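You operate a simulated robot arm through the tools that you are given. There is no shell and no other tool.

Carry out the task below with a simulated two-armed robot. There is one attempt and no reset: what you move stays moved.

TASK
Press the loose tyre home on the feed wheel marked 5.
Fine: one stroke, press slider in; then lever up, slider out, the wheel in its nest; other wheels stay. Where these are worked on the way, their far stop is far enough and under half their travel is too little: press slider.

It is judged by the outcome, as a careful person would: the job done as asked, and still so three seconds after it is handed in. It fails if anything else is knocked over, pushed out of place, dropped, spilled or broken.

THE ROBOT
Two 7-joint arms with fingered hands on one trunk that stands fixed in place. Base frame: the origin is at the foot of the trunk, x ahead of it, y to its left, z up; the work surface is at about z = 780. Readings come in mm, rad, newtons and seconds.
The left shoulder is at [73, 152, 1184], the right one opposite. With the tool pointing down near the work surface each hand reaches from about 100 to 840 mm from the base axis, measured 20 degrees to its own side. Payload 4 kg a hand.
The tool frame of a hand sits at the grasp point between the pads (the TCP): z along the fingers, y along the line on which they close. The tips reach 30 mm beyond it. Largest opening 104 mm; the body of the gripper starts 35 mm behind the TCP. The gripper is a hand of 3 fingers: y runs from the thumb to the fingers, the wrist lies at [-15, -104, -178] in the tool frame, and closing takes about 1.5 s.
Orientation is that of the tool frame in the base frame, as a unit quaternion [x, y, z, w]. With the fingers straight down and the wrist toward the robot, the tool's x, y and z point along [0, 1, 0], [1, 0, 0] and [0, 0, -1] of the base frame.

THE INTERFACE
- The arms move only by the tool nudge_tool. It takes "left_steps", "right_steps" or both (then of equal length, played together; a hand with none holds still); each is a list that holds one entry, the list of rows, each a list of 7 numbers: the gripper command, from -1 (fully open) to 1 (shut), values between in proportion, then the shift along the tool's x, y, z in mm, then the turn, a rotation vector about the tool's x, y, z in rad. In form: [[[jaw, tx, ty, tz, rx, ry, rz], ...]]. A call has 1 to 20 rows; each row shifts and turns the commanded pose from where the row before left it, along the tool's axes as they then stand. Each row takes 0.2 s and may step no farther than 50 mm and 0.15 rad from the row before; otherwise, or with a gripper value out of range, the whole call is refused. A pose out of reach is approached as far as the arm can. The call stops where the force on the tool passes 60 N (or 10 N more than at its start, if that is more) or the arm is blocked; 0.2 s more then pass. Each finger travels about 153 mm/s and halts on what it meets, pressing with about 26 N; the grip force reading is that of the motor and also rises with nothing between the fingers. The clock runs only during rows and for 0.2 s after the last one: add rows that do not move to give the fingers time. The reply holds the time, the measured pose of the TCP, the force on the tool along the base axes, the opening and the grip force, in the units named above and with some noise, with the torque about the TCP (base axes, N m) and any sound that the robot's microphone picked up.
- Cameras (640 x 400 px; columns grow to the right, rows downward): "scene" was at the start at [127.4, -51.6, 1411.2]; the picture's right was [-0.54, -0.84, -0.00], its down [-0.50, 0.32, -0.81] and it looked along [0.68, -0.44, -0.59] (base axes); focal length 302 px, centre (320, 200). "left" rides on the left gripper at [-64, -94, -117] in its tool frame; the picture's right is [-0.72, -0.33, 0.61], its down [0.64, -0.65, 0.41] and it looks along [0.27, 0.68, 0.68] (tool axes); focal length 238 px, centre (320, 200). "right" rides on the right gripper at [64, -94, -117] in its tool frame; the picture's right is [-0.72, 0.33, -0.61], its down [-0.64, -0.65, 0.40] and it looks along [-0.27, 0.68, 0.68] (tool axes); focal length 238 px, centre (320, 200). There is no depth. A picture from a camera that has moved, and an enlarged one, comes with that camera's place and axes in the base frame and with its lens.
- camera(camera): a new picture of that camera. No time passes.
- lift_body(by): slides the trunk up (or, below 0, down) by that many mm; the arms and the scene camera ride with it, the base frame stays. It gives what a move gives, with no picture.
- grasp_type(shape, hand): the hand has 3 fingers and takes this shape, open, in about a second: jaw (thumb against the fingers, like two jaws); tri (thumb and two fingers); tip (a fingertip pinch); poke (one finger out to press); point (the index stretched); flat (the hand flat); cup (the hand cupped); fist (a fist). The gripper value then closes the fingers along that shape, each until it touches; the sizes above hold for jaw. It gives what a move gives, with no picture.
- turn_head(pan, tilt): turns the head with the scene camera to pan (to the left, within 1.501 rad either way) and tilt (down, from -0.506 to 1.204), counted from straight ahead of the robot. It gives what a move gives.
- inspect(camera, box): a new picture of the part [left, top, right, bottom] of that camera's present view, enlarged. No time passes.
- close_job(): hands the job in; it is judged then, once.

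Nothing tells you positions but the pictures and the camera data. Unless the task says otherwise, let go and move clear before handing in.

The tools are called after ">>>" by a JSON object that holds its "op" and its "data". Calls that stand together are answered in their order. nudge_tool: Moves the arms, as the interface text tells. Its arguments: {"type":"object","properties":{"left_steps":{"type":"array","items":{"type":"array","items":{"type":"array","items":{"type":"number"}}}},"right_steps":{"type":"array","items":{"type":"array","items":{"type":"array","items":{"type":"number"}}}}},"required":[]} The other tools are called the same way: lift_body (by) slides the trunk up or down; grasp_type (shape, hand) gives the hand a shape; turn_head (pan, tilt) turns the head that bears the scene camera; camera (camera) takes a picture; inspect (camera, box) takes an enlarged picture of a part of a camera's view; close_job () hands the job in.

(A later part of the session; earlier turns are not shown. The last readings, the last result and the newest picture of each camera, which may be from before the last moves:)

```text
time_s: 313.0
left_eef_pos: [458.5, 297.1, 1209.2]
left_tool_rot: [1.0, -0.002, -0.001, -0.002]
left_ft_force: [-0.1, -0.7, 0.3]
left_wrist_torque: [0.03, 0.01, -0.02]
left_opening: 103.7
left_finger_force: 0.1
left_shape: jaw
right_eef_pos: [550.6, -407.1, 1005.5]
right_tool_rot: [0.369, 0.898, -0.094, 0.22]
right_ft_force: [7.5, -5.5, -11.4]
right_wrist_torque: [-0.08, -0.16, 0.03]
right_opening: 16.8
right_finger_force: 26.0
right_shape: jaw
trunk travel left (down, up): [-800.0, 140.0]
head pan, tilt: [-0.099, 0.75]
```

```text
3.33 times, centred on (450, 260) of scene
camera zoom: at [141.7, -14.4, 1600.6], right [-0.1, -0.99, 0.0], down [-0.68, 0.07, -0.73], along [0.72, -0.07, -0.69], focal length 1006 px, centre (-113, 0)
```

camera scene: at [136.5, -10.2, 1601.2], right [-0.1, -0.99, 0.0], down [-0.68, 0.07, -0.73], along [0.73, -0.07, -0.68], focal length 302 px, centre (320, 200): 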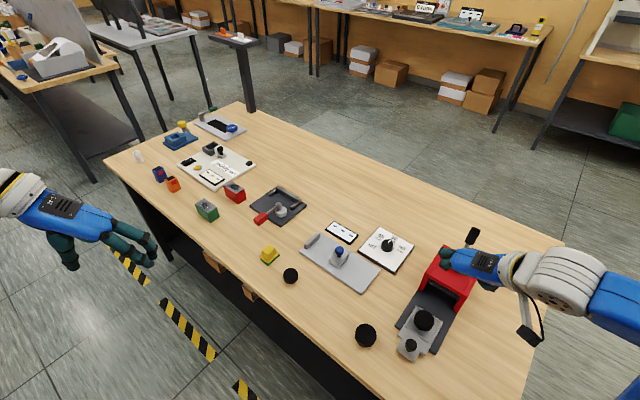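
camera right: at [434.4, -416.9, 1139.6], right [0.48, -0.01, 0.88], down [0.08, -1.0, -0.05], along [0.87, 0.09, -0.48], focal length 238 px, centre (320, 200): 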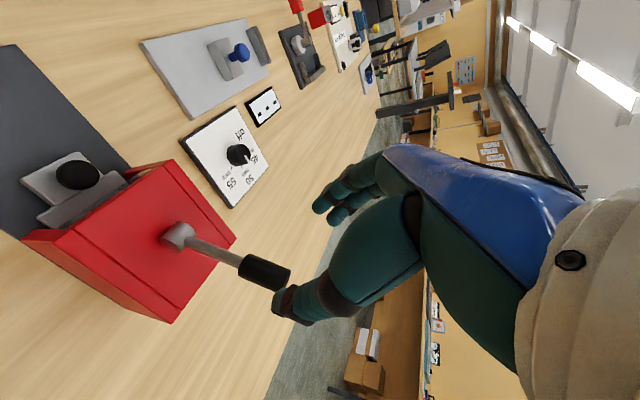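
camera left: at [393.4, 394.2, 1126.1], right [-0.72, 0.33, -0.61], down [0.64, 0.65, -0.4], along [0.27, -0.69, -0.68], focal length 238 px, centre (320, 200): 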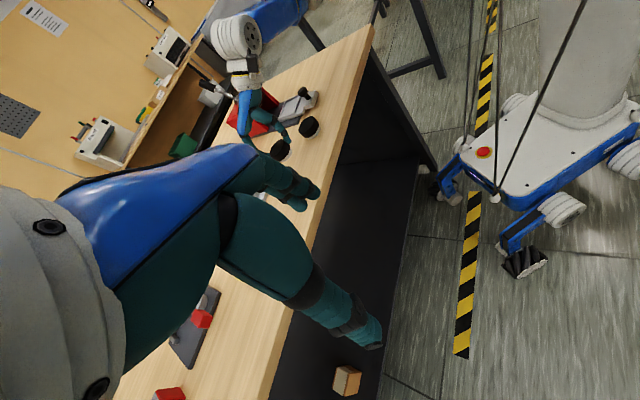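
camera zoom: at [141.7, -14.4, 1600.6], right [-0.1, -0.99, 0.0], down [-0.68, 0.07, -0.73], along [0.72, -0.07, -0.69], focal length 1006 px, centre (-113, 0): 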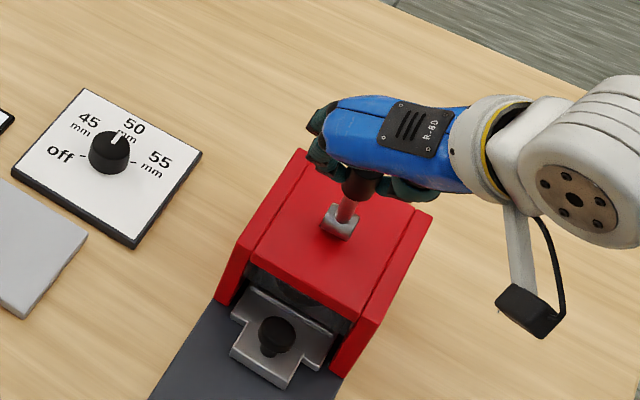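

>>> {"op": "nudge_tool", "data": {"right_steps": [[[1, 8.9, 0, 0.2, 0, 0, 0], [1, 8.9, 0, 0.2, 0, 0, 0], [1, 8.3, 0, 0.3, 0, 0, 0], [1, 8.3, 0, 0.3, 0, 0, 0], [1, 8.1, 0, 1.8, 0, 0, 0], [1, 8.1, 0, 1.8, 0, 0, 0], [1, 0, 0, 0, 0, 0, 0]]]}}

>>> {"op": "inspect", "data": {"camera": "right", "box": [100, 150, 400, 350]}}

>>> {"op": "inspect", "data": {"camera": "scene", "box": [390, 200, 510, 320]}}

```text
time_s: 314.6
left_eef_pos: [458.1, 302.5, 1208.8]
left_tool_rot: [1.0, -0.002, 0.0, 0.001]
left_ft_force: [0.6, -0.2, -0.5]
left_wrist_torque: [0.02, 0.02, -0.02]
left_opening: 103.8
left_finger_force: 0.0
left_shape: jaw
right_eef_pos: [519.5, -372.5, 980.5]
right_tool_rot: [0.368, 0.898, -0.096, 0.22]
right_ft_force: [0.6, 0.0, 0.1]
right_wrist_torque: [-0.02, 0.0, 0.02]
right_opening: 13.4
right_finger_force: 26.6
right_shape: jaw
trunk travel left (down, up): [-800.0, 140.0]
head pan, tilt: [-0.099, 0.75]
```

```text
2.00 times, centred on (250, 250) of right
camera zoom: at [375.1, -360.3, 1054.9], right [0.48, -0.01, 0.87], down [0.08, -1.0, -0.05], along [0.87, 0.09, -0.48], focal length 477 px, centre (460, 100)
```

zoom: 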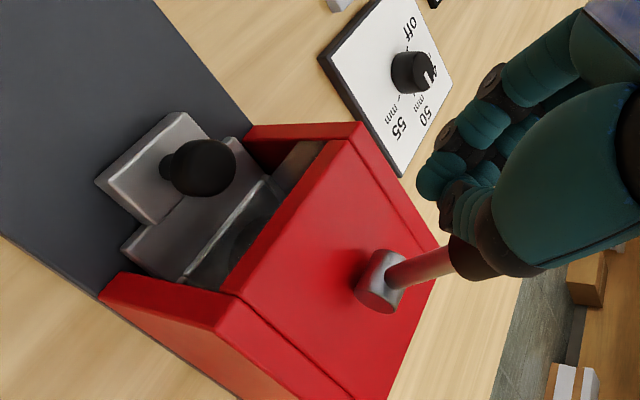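

```text
3.33 times, centred on (450, 260) of scene
camera zoom: at [138.1, -5.8, 1601.0], right [-0.1, -1.0, 0.0], down [-0.68, 0.07, -0.73], along [0.73, -0.07, -0.68], focal length 1006 px, centre (-113, 0)
```

zoom: 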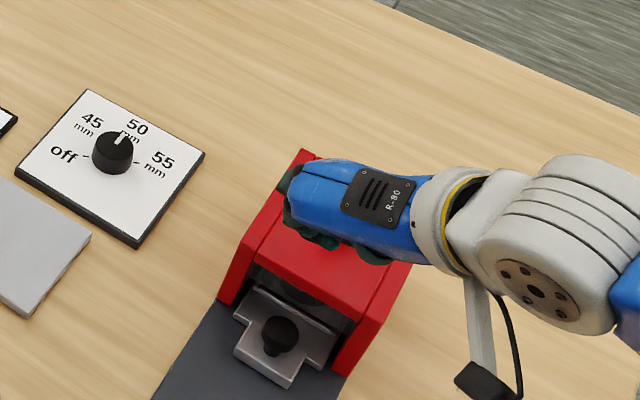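

The handle seems to have slipped from the fingers as resistance grew. I'll stop and look at where the lever is.

>>> {"op": "camera", "data": {"camera": "right"}}

>>> {"op": "camera", "data": {"camera": "left"}}

>>> {"op": "camera", "data": {"camera": "scene"}}

```text
taken
camera right: at [375.1, -360.3, 1054.9], right [0.48, -0.01, 0.87], down [0.08, -1.0, -0.05], along [0.87, 0.09, -0.48], focal length 238 px, centre (320, 200)
```

right: 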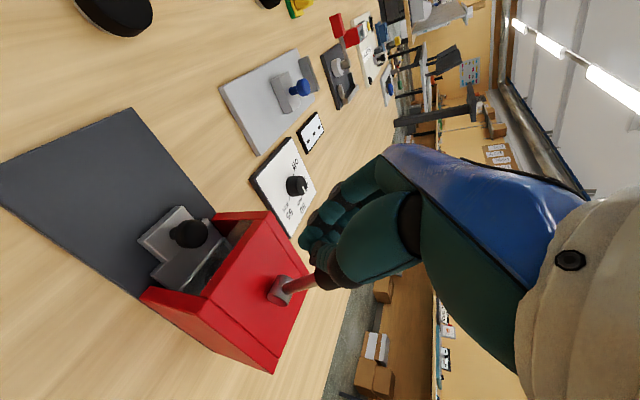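

```text
taken
camera left: at [395.3, 395.0, 1325.1], right [-0.72, 0.33, -0.61], down [0.64, 0.65, -0.41], along [0.27, -0.69, -0.68], focal length 238 px, centre (320, 200)
```

left: 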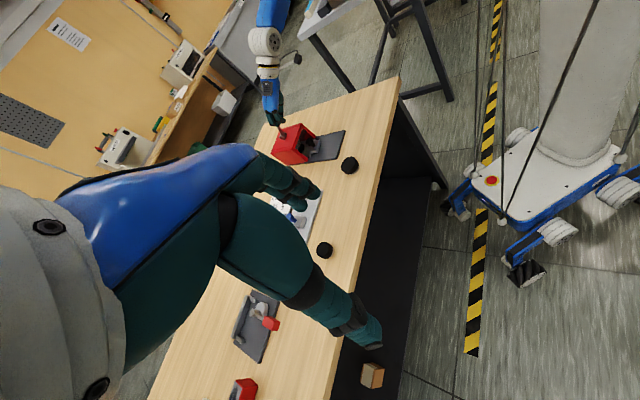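

```text
taken
camera scene: at [138.1, -5.8, 1601.0], right [-0.1, -1.0, 0.0], down [-0.68, 0.07, -0.73], along [0.73, -0.07, -0.68], focal length 302 px, centre (320, 200)
```

scene: 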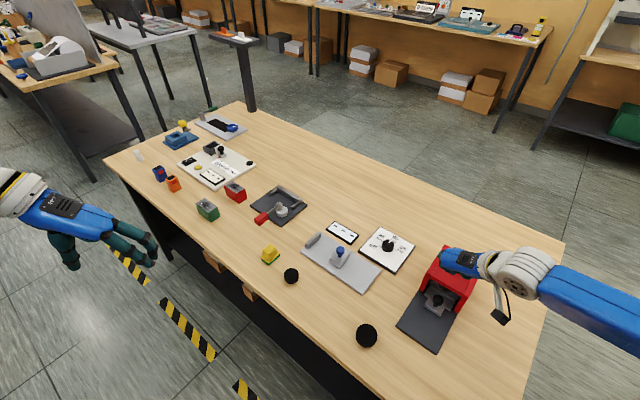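

>>> {"op": "nudge_tool", "data": {"right_steps": [[[0.6, 0, 0, 0, 0, 0, 0], [0.2, 0, 0, 0, 0, 0, 0], [-0.3, 0, 0, 0, 0, 0, 0], [-0.3, 0, 0, 0, 0, 0, 0], [-0.3, 0, 0, -25, 0, 0, 0], [-0.3, 0, 0, -40, 0, 0, 0], [-0.3, 0, 0, -40, 0, 0, 0], [-0.3, 0, 0, 0, 0, 0, 0]]]}}

>>> {"op": "camera", "data": {"camera": "right"}}

>>> {"op": "inspect", "data": {"camera": "scene", "box": [390, 200, 510, 350]}}

```text
time_s: 316.4
left_eef_pos: [456.2, 300.7, 1208.0]
left_tool_rot: [1.0, -0.001, 0.0, 0.0]
left_ft_force: [1.0, -0.3, 0.0]
left_wrist_torque: [0.02, 0.0, 0.01]
left_opening: 103.8
left_finger_force: 0.1
left_shape: jaw
right_eef_pos: [482.2, -338.7, 1076.8]
right_tool_rot: [0.369, 0.898, -0.095, 0.222]
right_ft_force: [0.0, 1.0, 0.6]
right_wrist_torque: [-0.02, 0.01, 0.02]
right_opening: 67.3
right_finger_force: 0.0
right_shape: jaw
trunk travel left (down, up): [-800.0, 140.0]
head pan, tilt: [-0.099, 0.75]
```

```text
taken
camera right: at [338.0, -325.7, 1149.8], right [0.48, -0.01, 0.88], down [0.08, -1.0, -0.05], along [0.87, 0.09, -0.48], focal length 238 px, centre (320, 200)
```

right: 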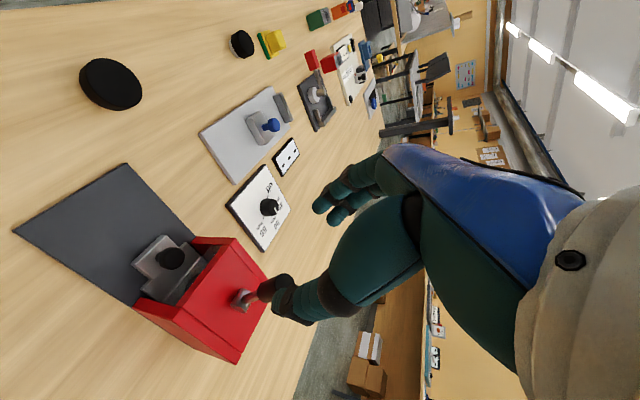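

```text
2.67 times, centred on (450, 275) of scene
camera zoom: at [136.5, -8.2, 1601.2], right [-0.1, -0.99, 0.0], down [-0.68, 0.07, -0.73], along [0.73, -0.07, -0.68], focal length 805 px, centre (-27, 0)
```

zoom: 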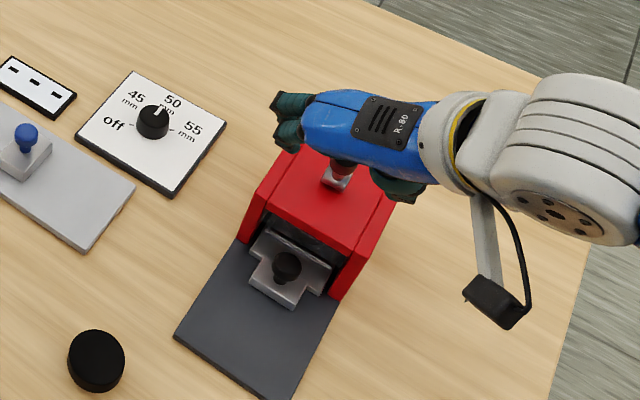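

The lever rests about 63° over, where pressing resistance began. I'll take a firmer hold from the right side, with the fingers crossing behind the handle, so I'll turn the hand for that in free space.

>>> {"op": "nudge_tool", "data": {"right_steps": [[[-0.3, -9.4, -47, 3.5, 0, 0, 0], [-0.3, -9.4, -47, 3.5, 0, 0, 0], [-0.3, 0, 0, 0, -0.0558, 0.0915, 0.0916], [-0.3, 0, 0, 0, -0.0558, 0.0915, 0.0916], [-0.3, 0, 0, 0, -0.0558, 0.0915, 0.0916], [-0.3, 0, 0, 0, -0.0558, 0.0915, 0.0916], [-0.3, 0, 0, 0, -0.0558, 0.0915, 0.0916], [-0.3, 0, 0, 0, -0.0558, 0.0915, 0.0916], [-0.3, 0, 0, 0, -0.0558, 0.0915, 0.0916], [-0.3, 0, 0, 0, -0.0558, 0.0915, 0.0916], [-0.3, 0, 0, 0, -0.0558, 0.0915, 0.0916]]]}}

>>> {"op": "camera", "data": {"camera": "scene"}}

```text
time_s: 318.8
left_eef_pos: [456.6, 299.9, 1210.8]
left_tool_rot: [1.0, -0.002, 0.001, -0.001]
left_ft_force: [0.4, -0.2, -0.3]
left_wrist_torque: [0.01, -0.03, -0.01]
left_opening: 103.6
left_finger_force: 0.1
left_shape: jaw
right_eef_pos: [433.1, -420.6, 1077.1]
right_tool_rot: [0.627, 0.688, 0.362, -0.044]
right_ft_force: [-0.1, 0.2, -0.7]
right_wrist_torque: [-0.04, 0.04, -0.03]
right_opening: 67.5
right_finger_force: 0.1
right_shape: jaw
trunk travel left (down, up): [-800.0, 140.0]
head pan, tilt: [-0.099, 0.75]
```

```text
taken
camera scene: at [135.8, -10.3, 1601.3], right [-0.1, -0.99, 0.0], down [-0.68, 0.07, -0.73], along [0.73, -0.07, -0.68], focal length 302 px, centre (320, 200)
```

scene: 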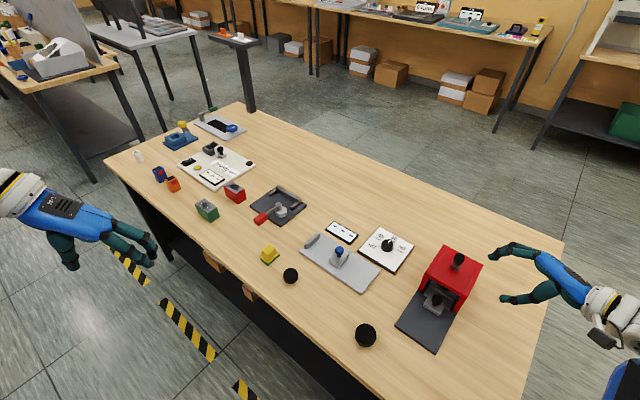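

>>> {"op": "nudge_tool", "data": {"right_steps": [[[-0.3, 0, 0, 0, -0.0558, 0.0915, 0.0916], [-0.3, 0, 0, 0, -0.0558, 0.0915, 0.0916], [-0.3, 0, 0, 0, -0.0558, 0.0915, 0.0916], [-0.3, 0, 0, 0, -0.0558, 0.0915, 0.0916], [-0.3, 0, 0, 0, -0.0558, 0.0915, 0.0916], [-0.3, 0, 0, 0, -0.0558, 0.0915, 0.0916], [-0.3, 0, 0, 0, -0.0558, 0.0915, 0.0916], [-0.3, 0, 0, 0, -0.0558, 0.0915, 0.0916], [-0.3, 0, 0, 0, 0, 0, 0]]]}}

>>> {"op": "camera", "data": {"camera": "scene"}}

>>> {"op": "camera", "data": {"camera": "right"}}

>>> {"op": "inspect", "data": {"camera": "scene", "box": [390, 220, 550, 360]}}

```text
time_s: 320.8
left_eef_pos: [456.8, 300.0, 1209.1]
left_tool_rot: [1.0, -0.003, 0.0, 0.0]
left_ft_force: [0.0, 0.2, -0.7]
left_wrist_torque: [0.0, 0.03, 0.0]
left_opening: 103.6
left_finger_force: 0.0
left_shape: jaw
right_eef_pos: [432.3, -419.9, 1077.7]
right_tool_rot: [0.653, 0.273, 0.653, -0.269]
right_ft_force: [-0.5, 0.3, 0.1]
right_wrist_torque: [0.02, -0.01, 0.01]
right_opening: 67.1
right_finger_force: 0.0
right_shape: jaw
trunk travel left (down, up): [-800.0, 140.0]
head pan, tilt: [-0.099, 0.75]
```

```text
taken
camera scene: at [135.7, -9.2, 1601.3], right [-0.1, -0.99, 0.0], down [-0.68, 0.07, -0.73], along [0.73, -0.07, -0.68], focal length 302 px, centre (320, 200)
```

scene: 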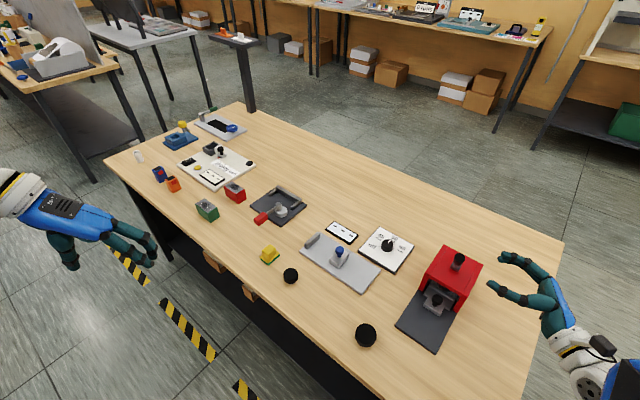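

```text
taken
camera right: at [284.0, -435.0, 1141.0], right [-0.2, -0.67, -0.72], down [-0.17, 0.74, -0.64], along [0.96, -0.01, -0.27], focal length 238 px, centre (320, 200)
```

right: 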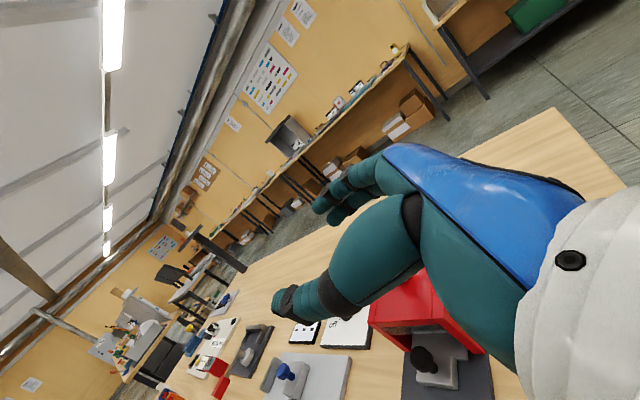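

```text
2.86 times, centred on (470, 290) of scene
camera zoom: at [135.7, -9.2, 1601.3], right [-0.1, -0.99, 0.0], down [-0.68, 0.07, -0.73], along [0.73, -0.07, -0.68], focal length 862 px, centre (-109, -57)
```

zoom: 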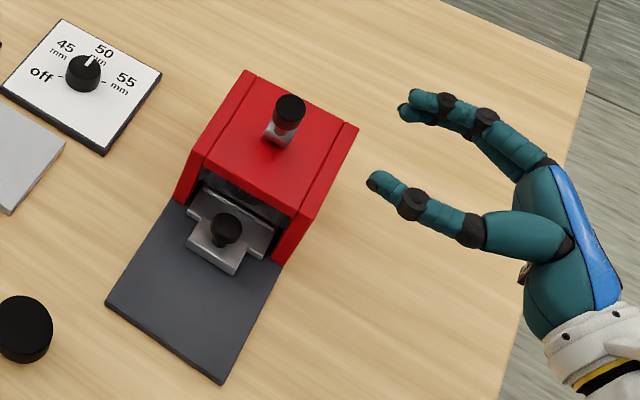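

The hand is now turned as wanted. I'll move it beside the lever handle on the right side, level with the grip.

>>> {"op": "nudge_tool", "data": {"right_steps": [[[-0.3, -30.2, 19.4, -5.6, 0, 0, 0], [-0.3, -30.2, 19.4, -5.6, 0, 0, 0], [-0.3, -30.2, 19.3, -5.5, 0, 0, 0], [-0.3, 0, 0, 0, 0, 0, 0]]]}}

>>> {"op": "camera", "data": {"camera": "right"}}

>>> {"op": "inspect", "data": {"camera": "scene", "box": [390, 220, 550, 360]}}

```text
time_s: 321.8
left_eef_pos: [455.9, 301.3, 1211.3]
left_tool_rot: [1.0, -0.002, 0.001, 0.001]
left_ft_force: [-0.6, -0.1, 0.1]
left_wrist_torque: [-0.02, 0.02, 0.0]
left_opening: 103.9
left_finger_force: 0.1
left_shape: jaw
right_eef_pos: [462.8, -475.1, 987.1]
right_tool_rot: [0.653, 0.273, 0.654, -0.268]
right_ft_force: [-1.0, -0.3, -0.4]
right_wrist_torque: [0.02, 0.02, 0.03]
right_opening: 67.1
right_finger_force: 0.1
right_shape: jaw
trunk travel left (down, up): [-800.0, 140.0]
head pan, tilt: [-0.099, 0.75]
```

```text
taken
camera right: at [312.8, -490.0, 1050.3], right [-0.2, -0.67, -0.72], down [-0.17, 0.74, -0.65], along [0.96, 0.0, -0.27], focal length 238 px, centre (320, 200)
```

right: 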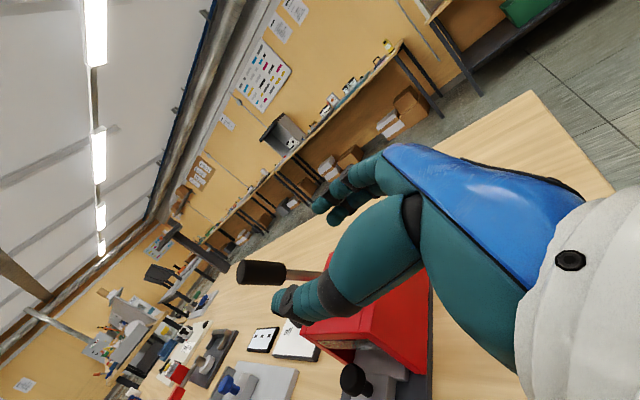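

```text
2.86 times, centred on (470, 290) of scene
camera zoom: at [135.6, -9.6, 1601.3], right [-0.1, -0.99, 0.0], down [-0.68, 0.07, -0.73], along [0.73, -0.07, -0.68], focal length 862 px, centre (-109, -57)
```

zoom: 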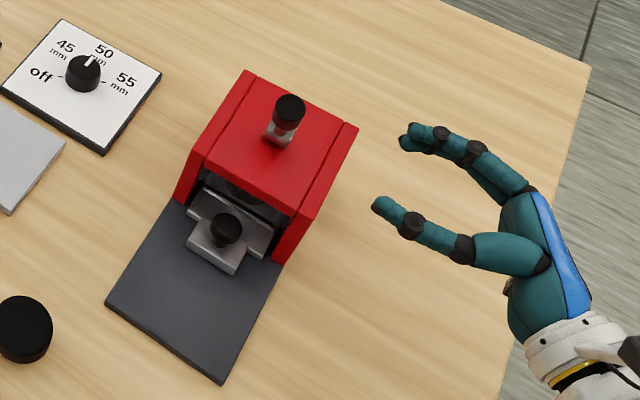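

>>> {"op": "nudge_tool", "data": {"right_steps": [[[-0.3, 0, 0, 30, 0, 0, 0], [-0.3, 0, 0, 30, 0, 0, 0], [-0.3, 0, 0, 28, 0, 0, 0], [-0.3, 0, 0, 0, 0, 0, 0]]]}}

>>> {"op": "camera", "data": {"camera": "right"}}

>>> {"op": "inspect", "data": {"camera": "scene", "box": [390, 220, 550, 360]}}

```text
time_s: 322.8
left_eef_pos: [455.0, 300.7, 1210.4]
left_tool_rot: [1.0, -0.002, 0.001, 0.0]
left_ft_force: [-0.2, -0.2, 0.0]
left_wrist_torque: [0.0, -0.02, 0.0]
left_opening: 103.8
left_finger_force: 0.0
left_shape: jaw
right_eef_pos: [525.5, -410.8, 988.3]
right_tool_rot: [0.653, 0.274, 0.653, -0.268]
right_ft_force: [0.6, -0.1, 1.2]
right_wrist_torque: [0.01, -0.01, 0.03]
right_opening: 67.4
right_finger_force: 0.0
right_shape: jaw
trunk travel left (down, up): [-800.0, 140.0]
head pan, tilt: [-0.099, 0.75]
```

```text
taken
camera right: at [375.1, -425.6, 1051.4], right [-0.2, -0.67, -0.72], down [-0.17, 0.74, -0.65], along [0.96, -0.01, -0.27], focal length 238 px, centre (320, 200)
```

right: 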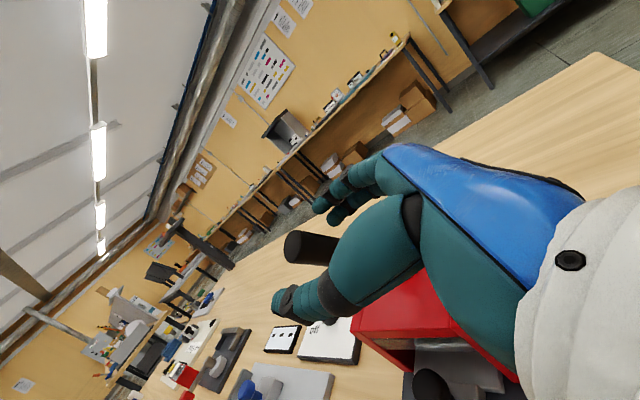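

```text
2.86 times, centred on (470, 290) of scene
camera zoom: at [136.0, -9.0, 1601.2], right [-0.1, -0.99, 0.0], down [-0.68, 0.07, -0.73], along [0.73, -0.07, -0.68], focal length 862 px, centre (-109, -57)
```

zoom: 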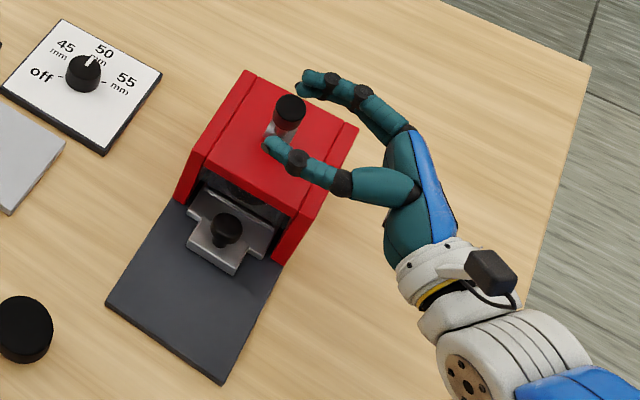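

The handle lies between thumb and fingers. I'll tip the hand a little to match the lever's slant, close on it, and pull it further along the arc.

>>> {"op": "nudge_tool", "data": {"right_steps": [[[-0.3, 0, 0, 0, 0, 0, -0.117], [-0.3, 0, 0, 0, 0, 0, -0.117], [-0.3, 0, 0, 0, 0, 0, -0.117], [0, 0, 0, 0, 0, 0, 0], [0.3, 0, 0, 0, 0, 0, 0], [0.6, 0, 0, 0, 0, 0, 0], [1, 0, 0, 0, 0, 0, 0], [1, 0, 0, 0, 0, 0, 0], [1, 0, 0, 0, 0, 0, 0]]]}}

>>> {"op": "inspect", "data": {"camera": "scene", "box": [390, 220, 510, 330]}}

>>> {"op": "inspect", "data": {"camera": "right", "box": [220, 150, 420, 340]}}

```text
time_s: 324.8
left_eef_pos: [456.2, 300.3, 1209.4]
left_tool_rot: [1.0, -0.002, 0.001, 0.0]
left_ft_force: [-0.2, 0.0, -0.1]
left_wrist_torque: [-0.02, 0.03, 0.01]
left_opening: 103.9
left_finger_force: 0.1
left_shape: jaw
right_eef_pos: [524.1, -410.7, 986.3]
right_tool_rot: [0.595, 0.383, 0.691, -0.15]
right_ft_force: [-0.1, -1.5, 2.1]
right_wrist_torque: [-0.01, -0.1, -0.07]
right_opening: 18.9
right_finger_force: 26.2
right_shape: jaw
trunk travel left (down, up): [-800.0, 140.0]
head pan, tilt: [-0.099, 0.75]
```

```text
3.64 times, centred on (450, 275) of scene
camera zoom: at [135.7, -9.4, 1601.3], right [-0.1, -0.99, 0.0], down [-0.68, 0.07, -0.73], along [0.73, -0.07, -0.68], focal length 1097 px, centre (-153, -73)
```

zoom: 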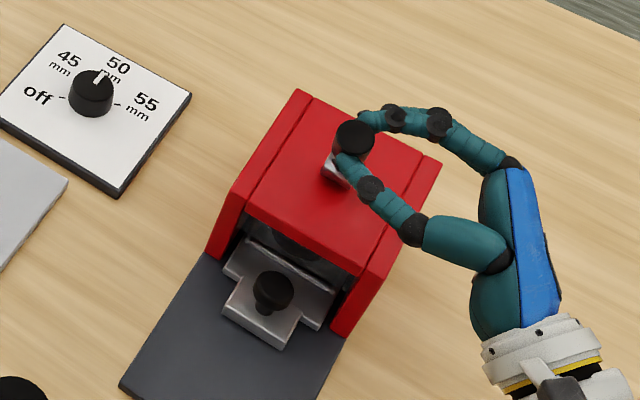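

```text
2.11 times, centred on (320, 245) of right
camera zoom: at [363.5, -415.0, 1014.6], right [-0.04, -0.83, -0.56], down [0.01, 0.56, -0.83], along [1.0, -0.04, -0.01], focal length 502 px, centre (320, 105)
```

zoom: 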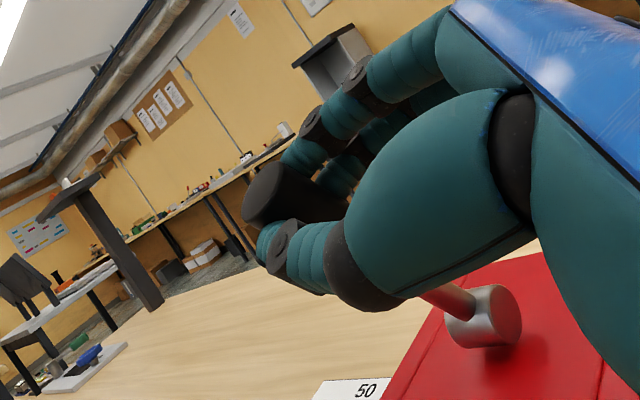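

>>> {"op": "nudge_tool", "data": {"right_steps": [[[1, -0.5, -3.3, 0, 0, 0, 0], [1, -0.7, -3.3, 0, 0, 0, 0], [1, -0.7, -3.3, 0, 0, 0, 0], [1, -0.7, -3.3, 0, 0, 0, 0], [1, 0, 0, 0, 0, 0, 0]]]}}

>>> {"op": "inspect", "data": {"camera": "scene", "box": [390, 220, 510, 330]}}

```text
time_s: 326.0
left_eef_pos: [455.1, 297.3, 1210.3]
left_tool_rot: [1.0, -0.002, 0.001, -0.001]
left_ft_force: [0.8, -1.4, 0.5]
left_wrist_torque: [0.05, 0.03, 0.02]
left_opening: 103.5
left_finger_force: 0.1
left_shape: jaw
right_eef_pos: [518.0, -407.1, 982.7]
right_tool_rot: [0.594, 0.381, 0.693, -0.148]
right_ft_force: [11.9, -16.2, 21.9]
right_wrist_torque: [0.19, -0.67, -0.69]
right_opening: 19.4
right_finger_force: 25.9
right_shape: jaw
trunk travel left (down, up): [-800.0, 140.0]
head pan, tilt: [-0.099, 0.75]
```

```text
3.64 times, centred on (450, 275) of scene
camera zoom: at [135.5, -12.8, 1601.5], right [-0.1, -0.99, 0.0], down [-0.68, 0.07, -0.73], along [0.73, -0.07, -0.68], focal length 1097 px, centre (-153, -73)
```

zoom: 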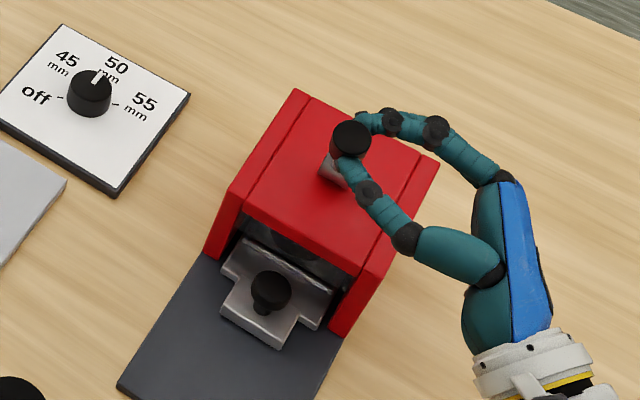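

The lever now resists with about 28 N, as it should while pressing. I'll keep pulling steadily along the arc.

>>> {"op": "nudge_tool", "data": {"right_steps": [[[1, -0.7, -3.2, 0, 0, 0, 0], [1, -0.7, -3.2, 0, 0, 0, 0], [1, -0.7, -3.2, 0, 0, 0, 0], [1, -0.7, -3.2, 0, 0, 0, 0], [1, 0, 0, 0, 0, 0, 0]]]}}

>>> {"op": "inspect", "data": {"camera": "scene", "box": [390, 220, 510, 330]}}

>>> {"op": "inspect", "data": {"camera": "right", "box": [220, 150, 420, 340]}}

```text
time_s: 327.2
left_eef_pos: [454.8, 295.8, 1210.1]
left_tool_rot: [1.0, -0.002, 0.001, -0.001]
left_ft_force: [0.4, 0.2, -0.1]
left_wrist_torque: [0.01, 0.02, 0.02]
left_opening: 103.5
left_finger_force: 0.1
left_shape: jaw
right_eef_pos: [511.9, -402.8, 978.4]
right_tool_rot: [0.592, 0.378, 0.697, -0.145]
right_ft_force: [16.2, -26.8, 32.1]
right_wrist_torque: [0.26, -1.02, -0.95]
right_opening: 21.5
right_finger_force: 26.1
right_shape: jaw
trunk travel left (down, up): [-800.0, 140.0]
head pan, tilt: [-0.099, 0.75]
```

```text
3.64 times, centred on (450, 275) of scene
camera zoom: at [134.9, -15.9, 1601.5], right [-0.1, -0.99, 0.0], down [-0.68, 0.07, -0.73], along [0.73, -0.07, -0.68], focal length 1097 px, centre (-153, -73)
```

zoom: 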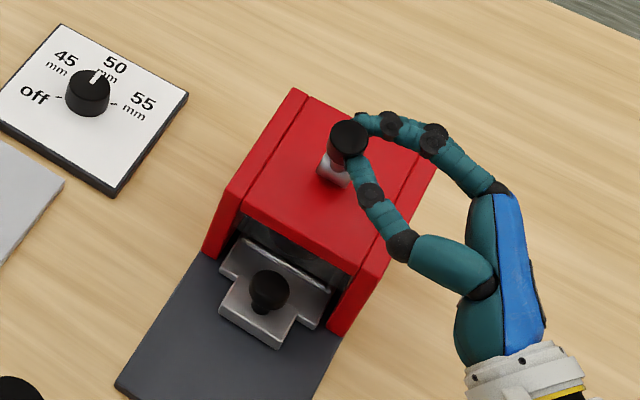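

```text
2.11 times, centred on (320, 245) of right
camera zoom: at [351.5, -406.0, 1003.1], right [-0.04, -0.82, -0.56], down [0.03, 0.56, -0.83], along [1.0, -0.05, 0.0], focal length 502 px, centre (320, 105)
```

zoom: 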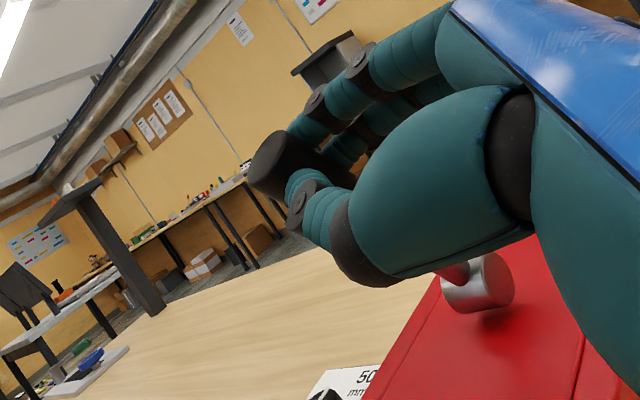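

The fingers are being forced open rather than the lever moving, so this hold is too weak. I'll ease off, release, and come back with the closed fingers lying across behind the handle so I can push with their rigid side.

>>> {"op": "nudge_tool", "data": {"right_steps": [[[1, 1.4, 6, 0, 0, 0, 0], [1, 1.4, 6, 0, 0, 0, 0], [0.5, 0, 0, 0, 0, 0, 0], [0, 0, 0, 0, 0, 0, 0], [-0.4, 0, 0, 0, 0, 0, 0], [-0.4, 0, 0, 0, 0, 0, 0], [-0.4, 0, 0, -30, 0, 0, 0], [-0.4, 0, 0, -40, 0, 0, 0], [-0.4, 0, 0, -40, 0, 0, 0], [-0.4, 0, 0, 0, 0, 0, 0]]]}}

>>> {"op": "camera", "data": {"camera": "right"}}

>>> {"op": "inspect", "data": {"camera": "scene", "box": [390, 220, 510, 330]}}

```text
time_s: 329.4
left_eef_pos: [456.3, 300.4, 1209.4]
left_tool_rot: [1.0, -0.001, 0.0, 0.0]
left_ft_force: [-0.5, -0.6, -1.5]
left_wrist_torque: [-0.01, -0.01, 0.01]
left_opening: 103.7
left_finger_force: 0.0
left_shape: jaw
right_eef_pos: [439.4, -480.6, 980.6]
right_tool_rot: [0.596, 0.383, 0.689, -0.15]
right_ft_force: [0.0, -0.1, -0.5]
right_wrist_torque: [0.0, -0.04, 0.0]
right_opening: 72.6
right_finger_force: 0.1
right_shape: jaw
trunk travel left (down, up): [-800.0, 140.0]
head pan, tilt: [-0.099, 0.75]
```

```text
taken
camera right: at [278.7, -484.2, 1008.1], right [-0.04, -0.83, -0.56], down [0.01, 0.56, -0.83], along [1.0, -0.04, -0.01], focal length 238 px, centre (320, 200)
```

right: 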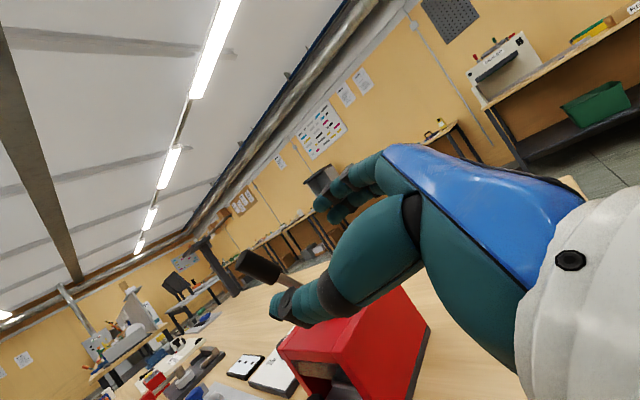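

```text
3.64 times, centred on (450, 275) of scene
camera zoom: at [136.2, -9.5, 1601.2], right [-0.1, -0.99, 0.0], down [-0.68, 0.07, -0.73], along [0.73, -0.07, -0.68], focal length 1097 px, centre (-153, -73)
```

zoom: 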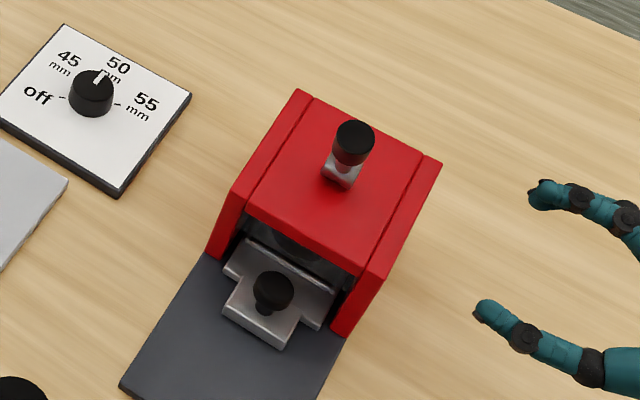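

>>> {"op": "inspect", "data": {"camera": "scene", "box": [420, 275, 460, 310]}}

>>> {"op": "inspect", "data": {"camera": "right", "box": [220, 230, 430, 400]}}

>>> {"op": "inspect", "data": {"camera": "left", "box": [250, 100, 360, 180]}}

```text
11.43 times, centred on (440, 292) of scene
camera zoom: at [136.2, -9.5, 1601.2], right [-0.1, -0.99, 0.0], down [-0.68, 0.07, -0.73], along [0.73, -0.07, -0.68], focal length 3448 px, centre (-1051, -857)
```

zoom: 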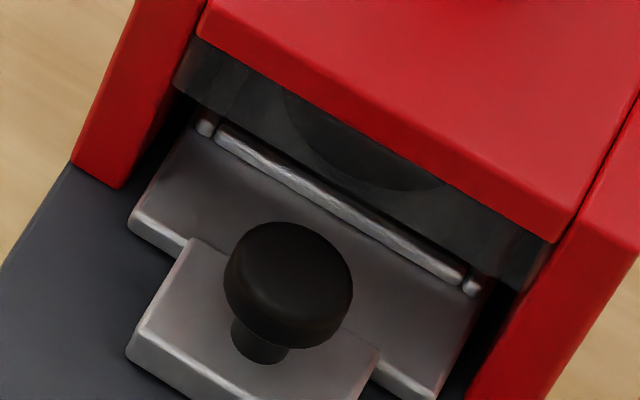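

```text
2.35 times, centred on (325, 315) of right
camera zoom: at [278.7, -484.2, 1008.1], right [-0.04, -0.83, -0.56], down [0.01, 0.56, -0.83], along [1.0, -0.04, -0.01], focal length 561 px, centre (308, -71)
```

zoom: 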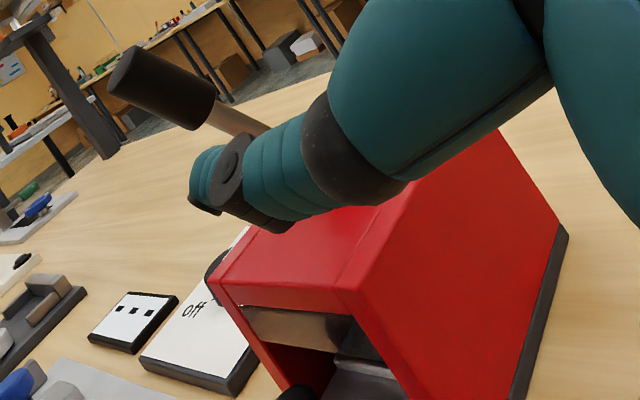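

```text
5.00 times, centred on (305, 140) of left
camera zoom: at [393.9, 393.1, 1326.4], right [-0.72, 0.33, -0.61], down [0.64, 0.65, -0.4], along [0.27, -0.68, -0.68], focal length 1192 px, centre (395, 500)
```

zoom: 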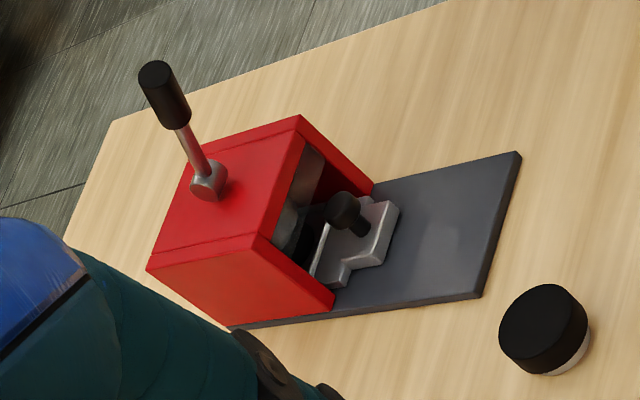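

The lever has not moved past this point, so it may already be at the end of its stroke. I'll bring the left hand's camera round to look into the press opening and check.

>>> {"op": "nudge_tool", "data": {"left_steps": [[[-1, 0, 0, 0, 0, 0, -0.131], [-1, 0, 0, 0, 0, 0, -0.131], [-1, 0, 0, 0, 0, 0, -0.131], [-1, 0, 0, 0, 0, 0, -0.131], [-1, 0, 0, 0, 0, 0, -0.131], [-1, 0, 0, 0, 0, 0, -0.131], [-1, 0, 0, 0, -0.131, 0, 0], [-1, 0, 0, 0, -0.131, 0, 0], [-1, 0, 0, 0, -0.131, 0, 0], [-1, 0, 0, 0, -0.131, 0, 0], [-1, 0, 0, 0, -0.131, 0, 0], [-1, 0, 0, 0, -0.131, 0, 0], [1, -25, 15, 25, 0, 0, 0], [1, -25, 15, 25, 0, 0, 0], [1, -25, 15, 25, 0, 0, 0], [1, -25, 15, 25, 0, 0, 0], [1, 0, 0, 0, 0, 0, 0]]]}}

>>> {"op": "camera", "data": {"camera": "left"}}

>>> {"op": "camera", "data": {"camera": "scene"}}

```text
time_s: 333.0
left_eef_pos: [463.5, 148.6, 1183.0]
left_tool_rot: [0.853, 0.353, 0.147, 0.354]
left_ft_force: [-0.3, -0.8, -0.1]
left_wrist_torque: [0.02, 0.01, 0.02]
left_opening: 0.0
left_finger_force: 26.7
left_shape: jaw
right_eef_pos: [439.9, -480.4, 981.7]
right_tool_rot: [0.595, 0.382, 0.69, -0.151]
right_ft_force: [0.1, -0.8, 0.3]
right_wrist_torque: [-0.01, -0.03, -0.01]
right_opening: 72.6
right_finger_force: 0.0
right_shape: jaw
trunk travel left (down, up): [-800.0, 140.0]
head pan, tilt: [-0.099, 0.75]
```

```text
taken
camera left: at [315.2, 208.2, 1198.7], right [-0.37, -0.65, -0.66], down [0.33, 0.58, -0.75], along [0.87, -0.49, 0.01], focal length 238 px, centre (320, 200)
```

left: 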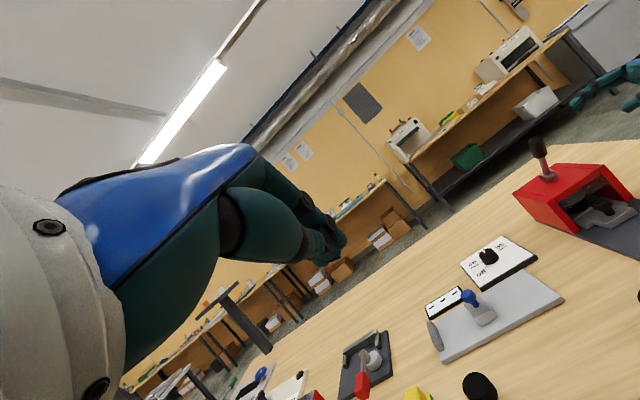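

```text
taken
camera scene: at [135.2, -10.6, 1601.3], right [-0.1, -0.99, 0.0], down [-0.68, 0.07, -0.73], along [0.73, -0.07, -0.68], focal length 302 px, centre (320, 200)
```

scene: 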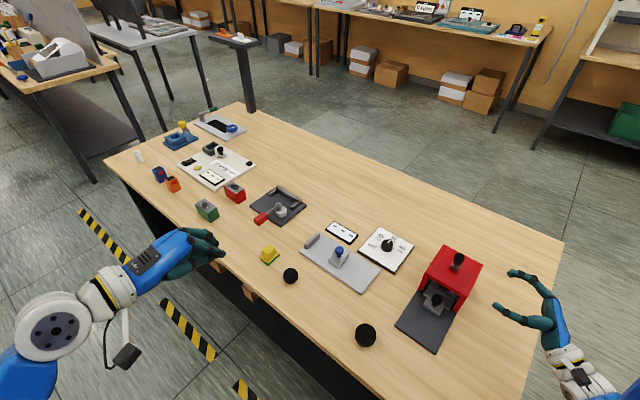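

>>> {"op": "inspect", "data": {"camera": "left", "box": [510, 130, 640, 260]}}

>>> {"op": "inspect", "data": {"camera": "left", "box": [560, 170, 620, 230]}}

```text
3.08 times, centred on (575, 195) of left
camera zoom: at [315.2, 208.2, 1198.7], right [-0.37, -0.65, -0.66], down [0.33, 0.58, -0.75], along [0.87, -0.49, 0.01], focal length 733 px, centre (-465, 215)
```

zoom: 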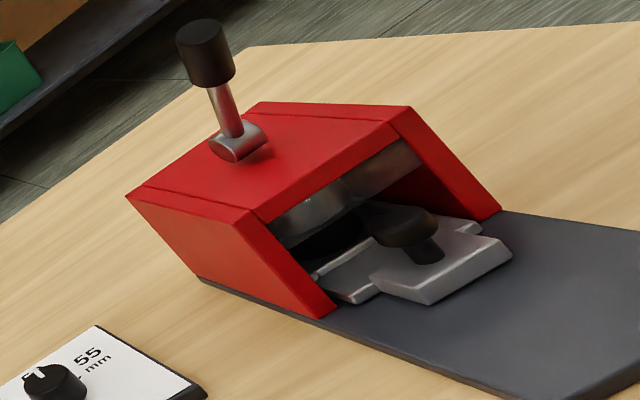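

```text
6.67 times, centred on (590, 200) of left
camera zoom: at [315.2, 208.2, 1198.7], right [-0.37, -0.65, -0.66], down [0.33, 0.58, -0.75], along [0.87, -0.49, 0.01], focal length 1589 px, centre (-1480, 200)
```

zoom: 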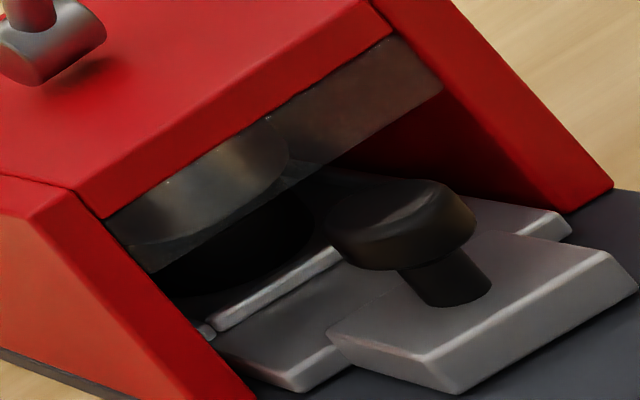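

>>> {"op": "nudge_tool", "data": {"left_steps": [[[1, -20.6, -1.4, 35.9, 0, 0, 0], [1, -20.6, -1.4, 35.9, 0, 0, 0], [1, -20.6, -1.4, 35.9, 0, 0, 0], [1, -20.6, -1.4, 35.9, 0, 0, 0], [1, -20.6, -1.4, 35.9, 0, 0, 0], [1, -20.6, -1.4, 35.9, 0, 0, 0], [1, -20.6, -1.4, 35.9, 0, 0, 0], [1, -20.6, -1.4, 35.9, 0, 0, 0], [1, -20.6, -1.4, 35.9, 0, 0, 0], [1, -20.6, -1.4, 35.9, 0, 0, 0], [1, 0, 0, 0, 0, 0, 0]]]}}

>>> {"op": "camera", "data": {"camera": "left"}}

>>> {"op": "camera", "data": {"camera": "scene"}}

```text
time_s: 335.4
left_eef_pos: [491.1, -170.8, 918.1]
left_tool_rot: [0.854, 0.352, 0.147, 0.354]
left_ft_force: [0.1, 0.0, -0.6]
left_wrist_torque: [0.0, 0.01, 0.01]
left_opening: 0.1
left_finger_force: 25.8
left_shape: jaw
right_eef_pos: [439.8, -481.3, 979.7]
right_tool_rot: [0.595, 0.382, 0.691, -0.151]
right_ft_force: [-0.5, -0.6, 0.2]
right_wrist_torque: [-0.02, -0.03, 0.03]
right_opening: 72.4
right_finger_force: 0.2
right_shape: jaw
trunk travel left (down, up): [-800.0, 140.0]
head pan, tilt: [-0.099, 0.75]
```

```text
taken
camera left: at [342.7, -111.2, 933.7], right [-0.37, -0.65, -0.67], down [0.33, 0.58, -0.75], along [0.87, -0.49, 0.01], focal length 238 px, centre (320, 200)
```

left: 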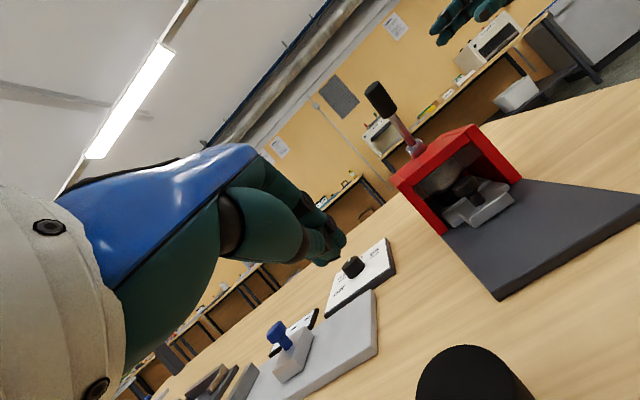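

```text
taken
camera scene: at [135.6, -13.3, 1601.2], right [-0.1, -0.99, 0.0], down [-0.68, 0.07, -0.73], along [0.73, -0.07, -0.68], focal length 302 px, centre (320, 200)
```

scene: 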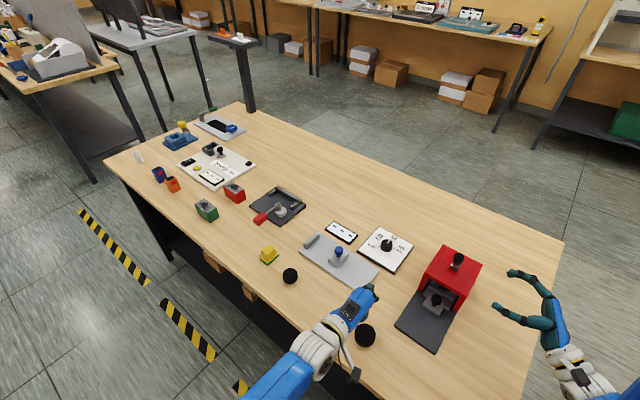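

>>> {"op": "inspect", "data": {"camera": "left", "box": [360, 70, 540, 250]}}

>>> {"op": "inspect", "data": {"camera": "left", "box": [410, 140, 510, 230]}}

```text
2.22 times, centred on (450, 160) of left
camera zoom: at [342.7, -111.2, 933.7], right [-0.37, -0.65, -0.67], down [0.33, 0.58, -0.75], along [0.87, -0.49, 0.01], focal length 530 px, centre (31, 289)
```

zoom: 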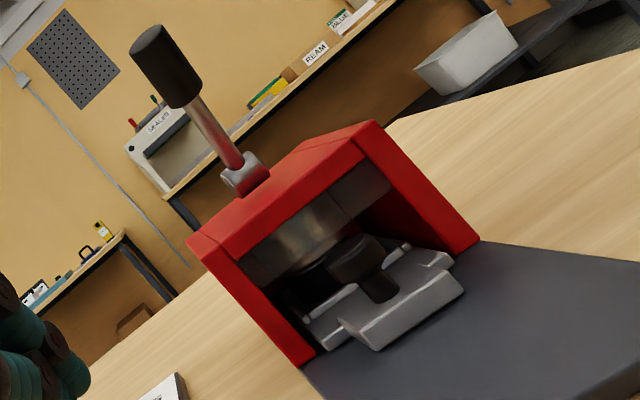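

```text
4.44 times, centred on (460, 185) of left
camera zoom: at [342.7, -111.2, 933.7], right [-0.37, -0.65, -0.67], down [0.33, 0.58, -0.75], along [0.87, -0.49, 0.01], focal length 1059 px, centre (-302, 267)
```

zoom: 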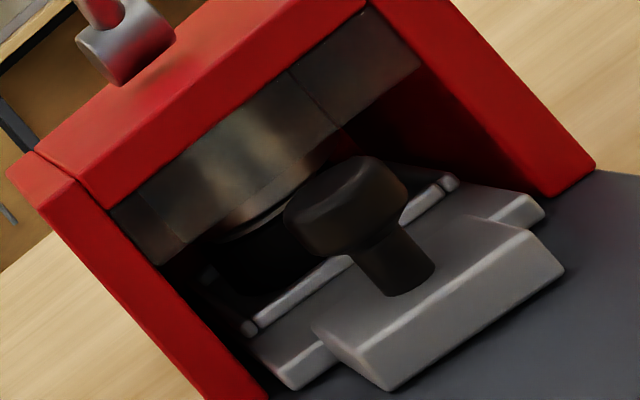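

>>> {"op": "inspect", "data": {"camera": "left", "box": [428, 178, 478, 218]}}

>>> {"op": "inspect", "data": {"camera": "left", "box": [440, 185, 466, 205]}}

```text
10.00 times, centred on (453, 198) of left
camera zoom: at [342.7, -111.2, 933.7], right [-0.37, -0.65, -0.67], down [0.33, 0.58, -0.75], along [0.87, -0.49, 0.01], focal length 2384 px, centre (-1010, 220)
```

zoom: 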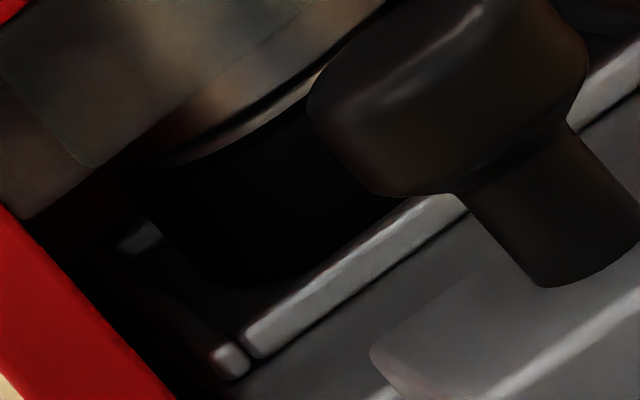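

```text
16.00 times, centred on (453, 195) of left
camera zoom: at [342.7, -111.2, 933.7], right [-0.37, -0.65, -0.67], down [0.33, 0.58, -0.75], along [0.87, -0.49, 0.01], focal length 3814 px, centre (-1808, 280)
```

zoom: 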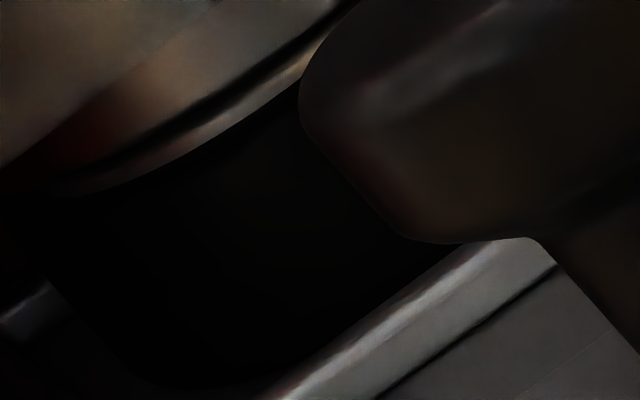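

The ram is down on the wheel and the tyre now reaches right down into the nest, with no pale hub showing beneath it, so the stroke is complete. Next I'll take the handle again and return the lever up.

>>> {"op": "nudge_tool", "data": {"right_steps": [[[-0.4, 1.7, 11.8, 0, 0, 0, 0], [-0.4, 0, 0, 30, 0, 0, 0], [-0.4, 0, 0, 30, 0, 0, 0], [-0.4, 0, 0, 30, 0, 0, 0], [-0.4, 0, 0, 19, 0, 0, 0], [-0.4, 0, 0, 0, 0, 0, 0]]]}}

>>> {"op": "inspect", "data": {"camera": "scene", "box": [390, 220, 510, 330]}}

>>> {"op": "inspect", "data": {"camera": "left", "box": [320, 40, 540, 240]}}

```text
time_s: 336.8
left_eef_pos: [491.1, -170.8, 917.0]
left_tool_rot: [0.854, 0.353, 0.146, 0.353]
left_ft_force: [0.3, -0.9, 0.2]
left_wrist_torque: [0.03, -0.02, 0.0]
left_opening: 0.0
left_finger_force: 26.4
left_shape: jaw
right_eef_pos: [522.6, -412.3, 985.0]
right_tool_rot: [0.596, 0.382, 0.69, -0.151]
right_ft_force: [-0.5, -0.2, 0.5]
right_wrist_torque: [-0.01, 0.0, -0.02]
right_opening: 72.4
right_finger_force: 0.0
right_shape: jaw
trunk travel left (down, up): [-800.0, 140.0]
head pan, tilt: [-0.099, 0.75]
```

```text
3.64 times, centred on (450, 275) of scene
camera zoom: at [135.5, -12.3, 1601.3], right [-0.1, -0.99, 0.0], down [-0.68, 0.07, -0.73], along [0.73, -0.07, -0.68], focal length 1097 px, centre (-153, -73)
```

zoom: 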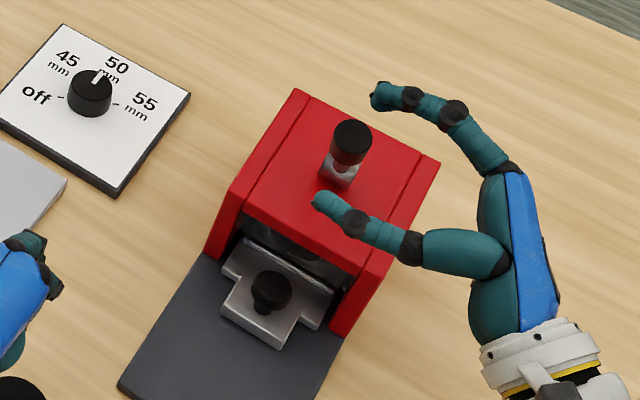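

```text
2.00 times, centred on (430, 140) of left
camera zoom: at [342.4, -111.1, 934.0], right [-0.37, -0.65, -0.67], down [0.33, 0.58, -0.75], along [0.87, -0.49, 0.01], focal length 477 px, centre (100, 320)
```

zoom: 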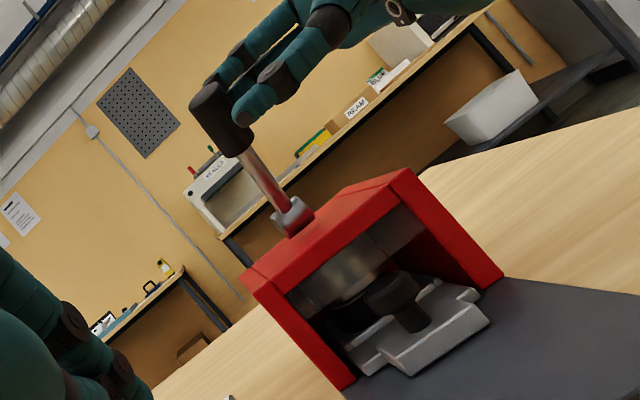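

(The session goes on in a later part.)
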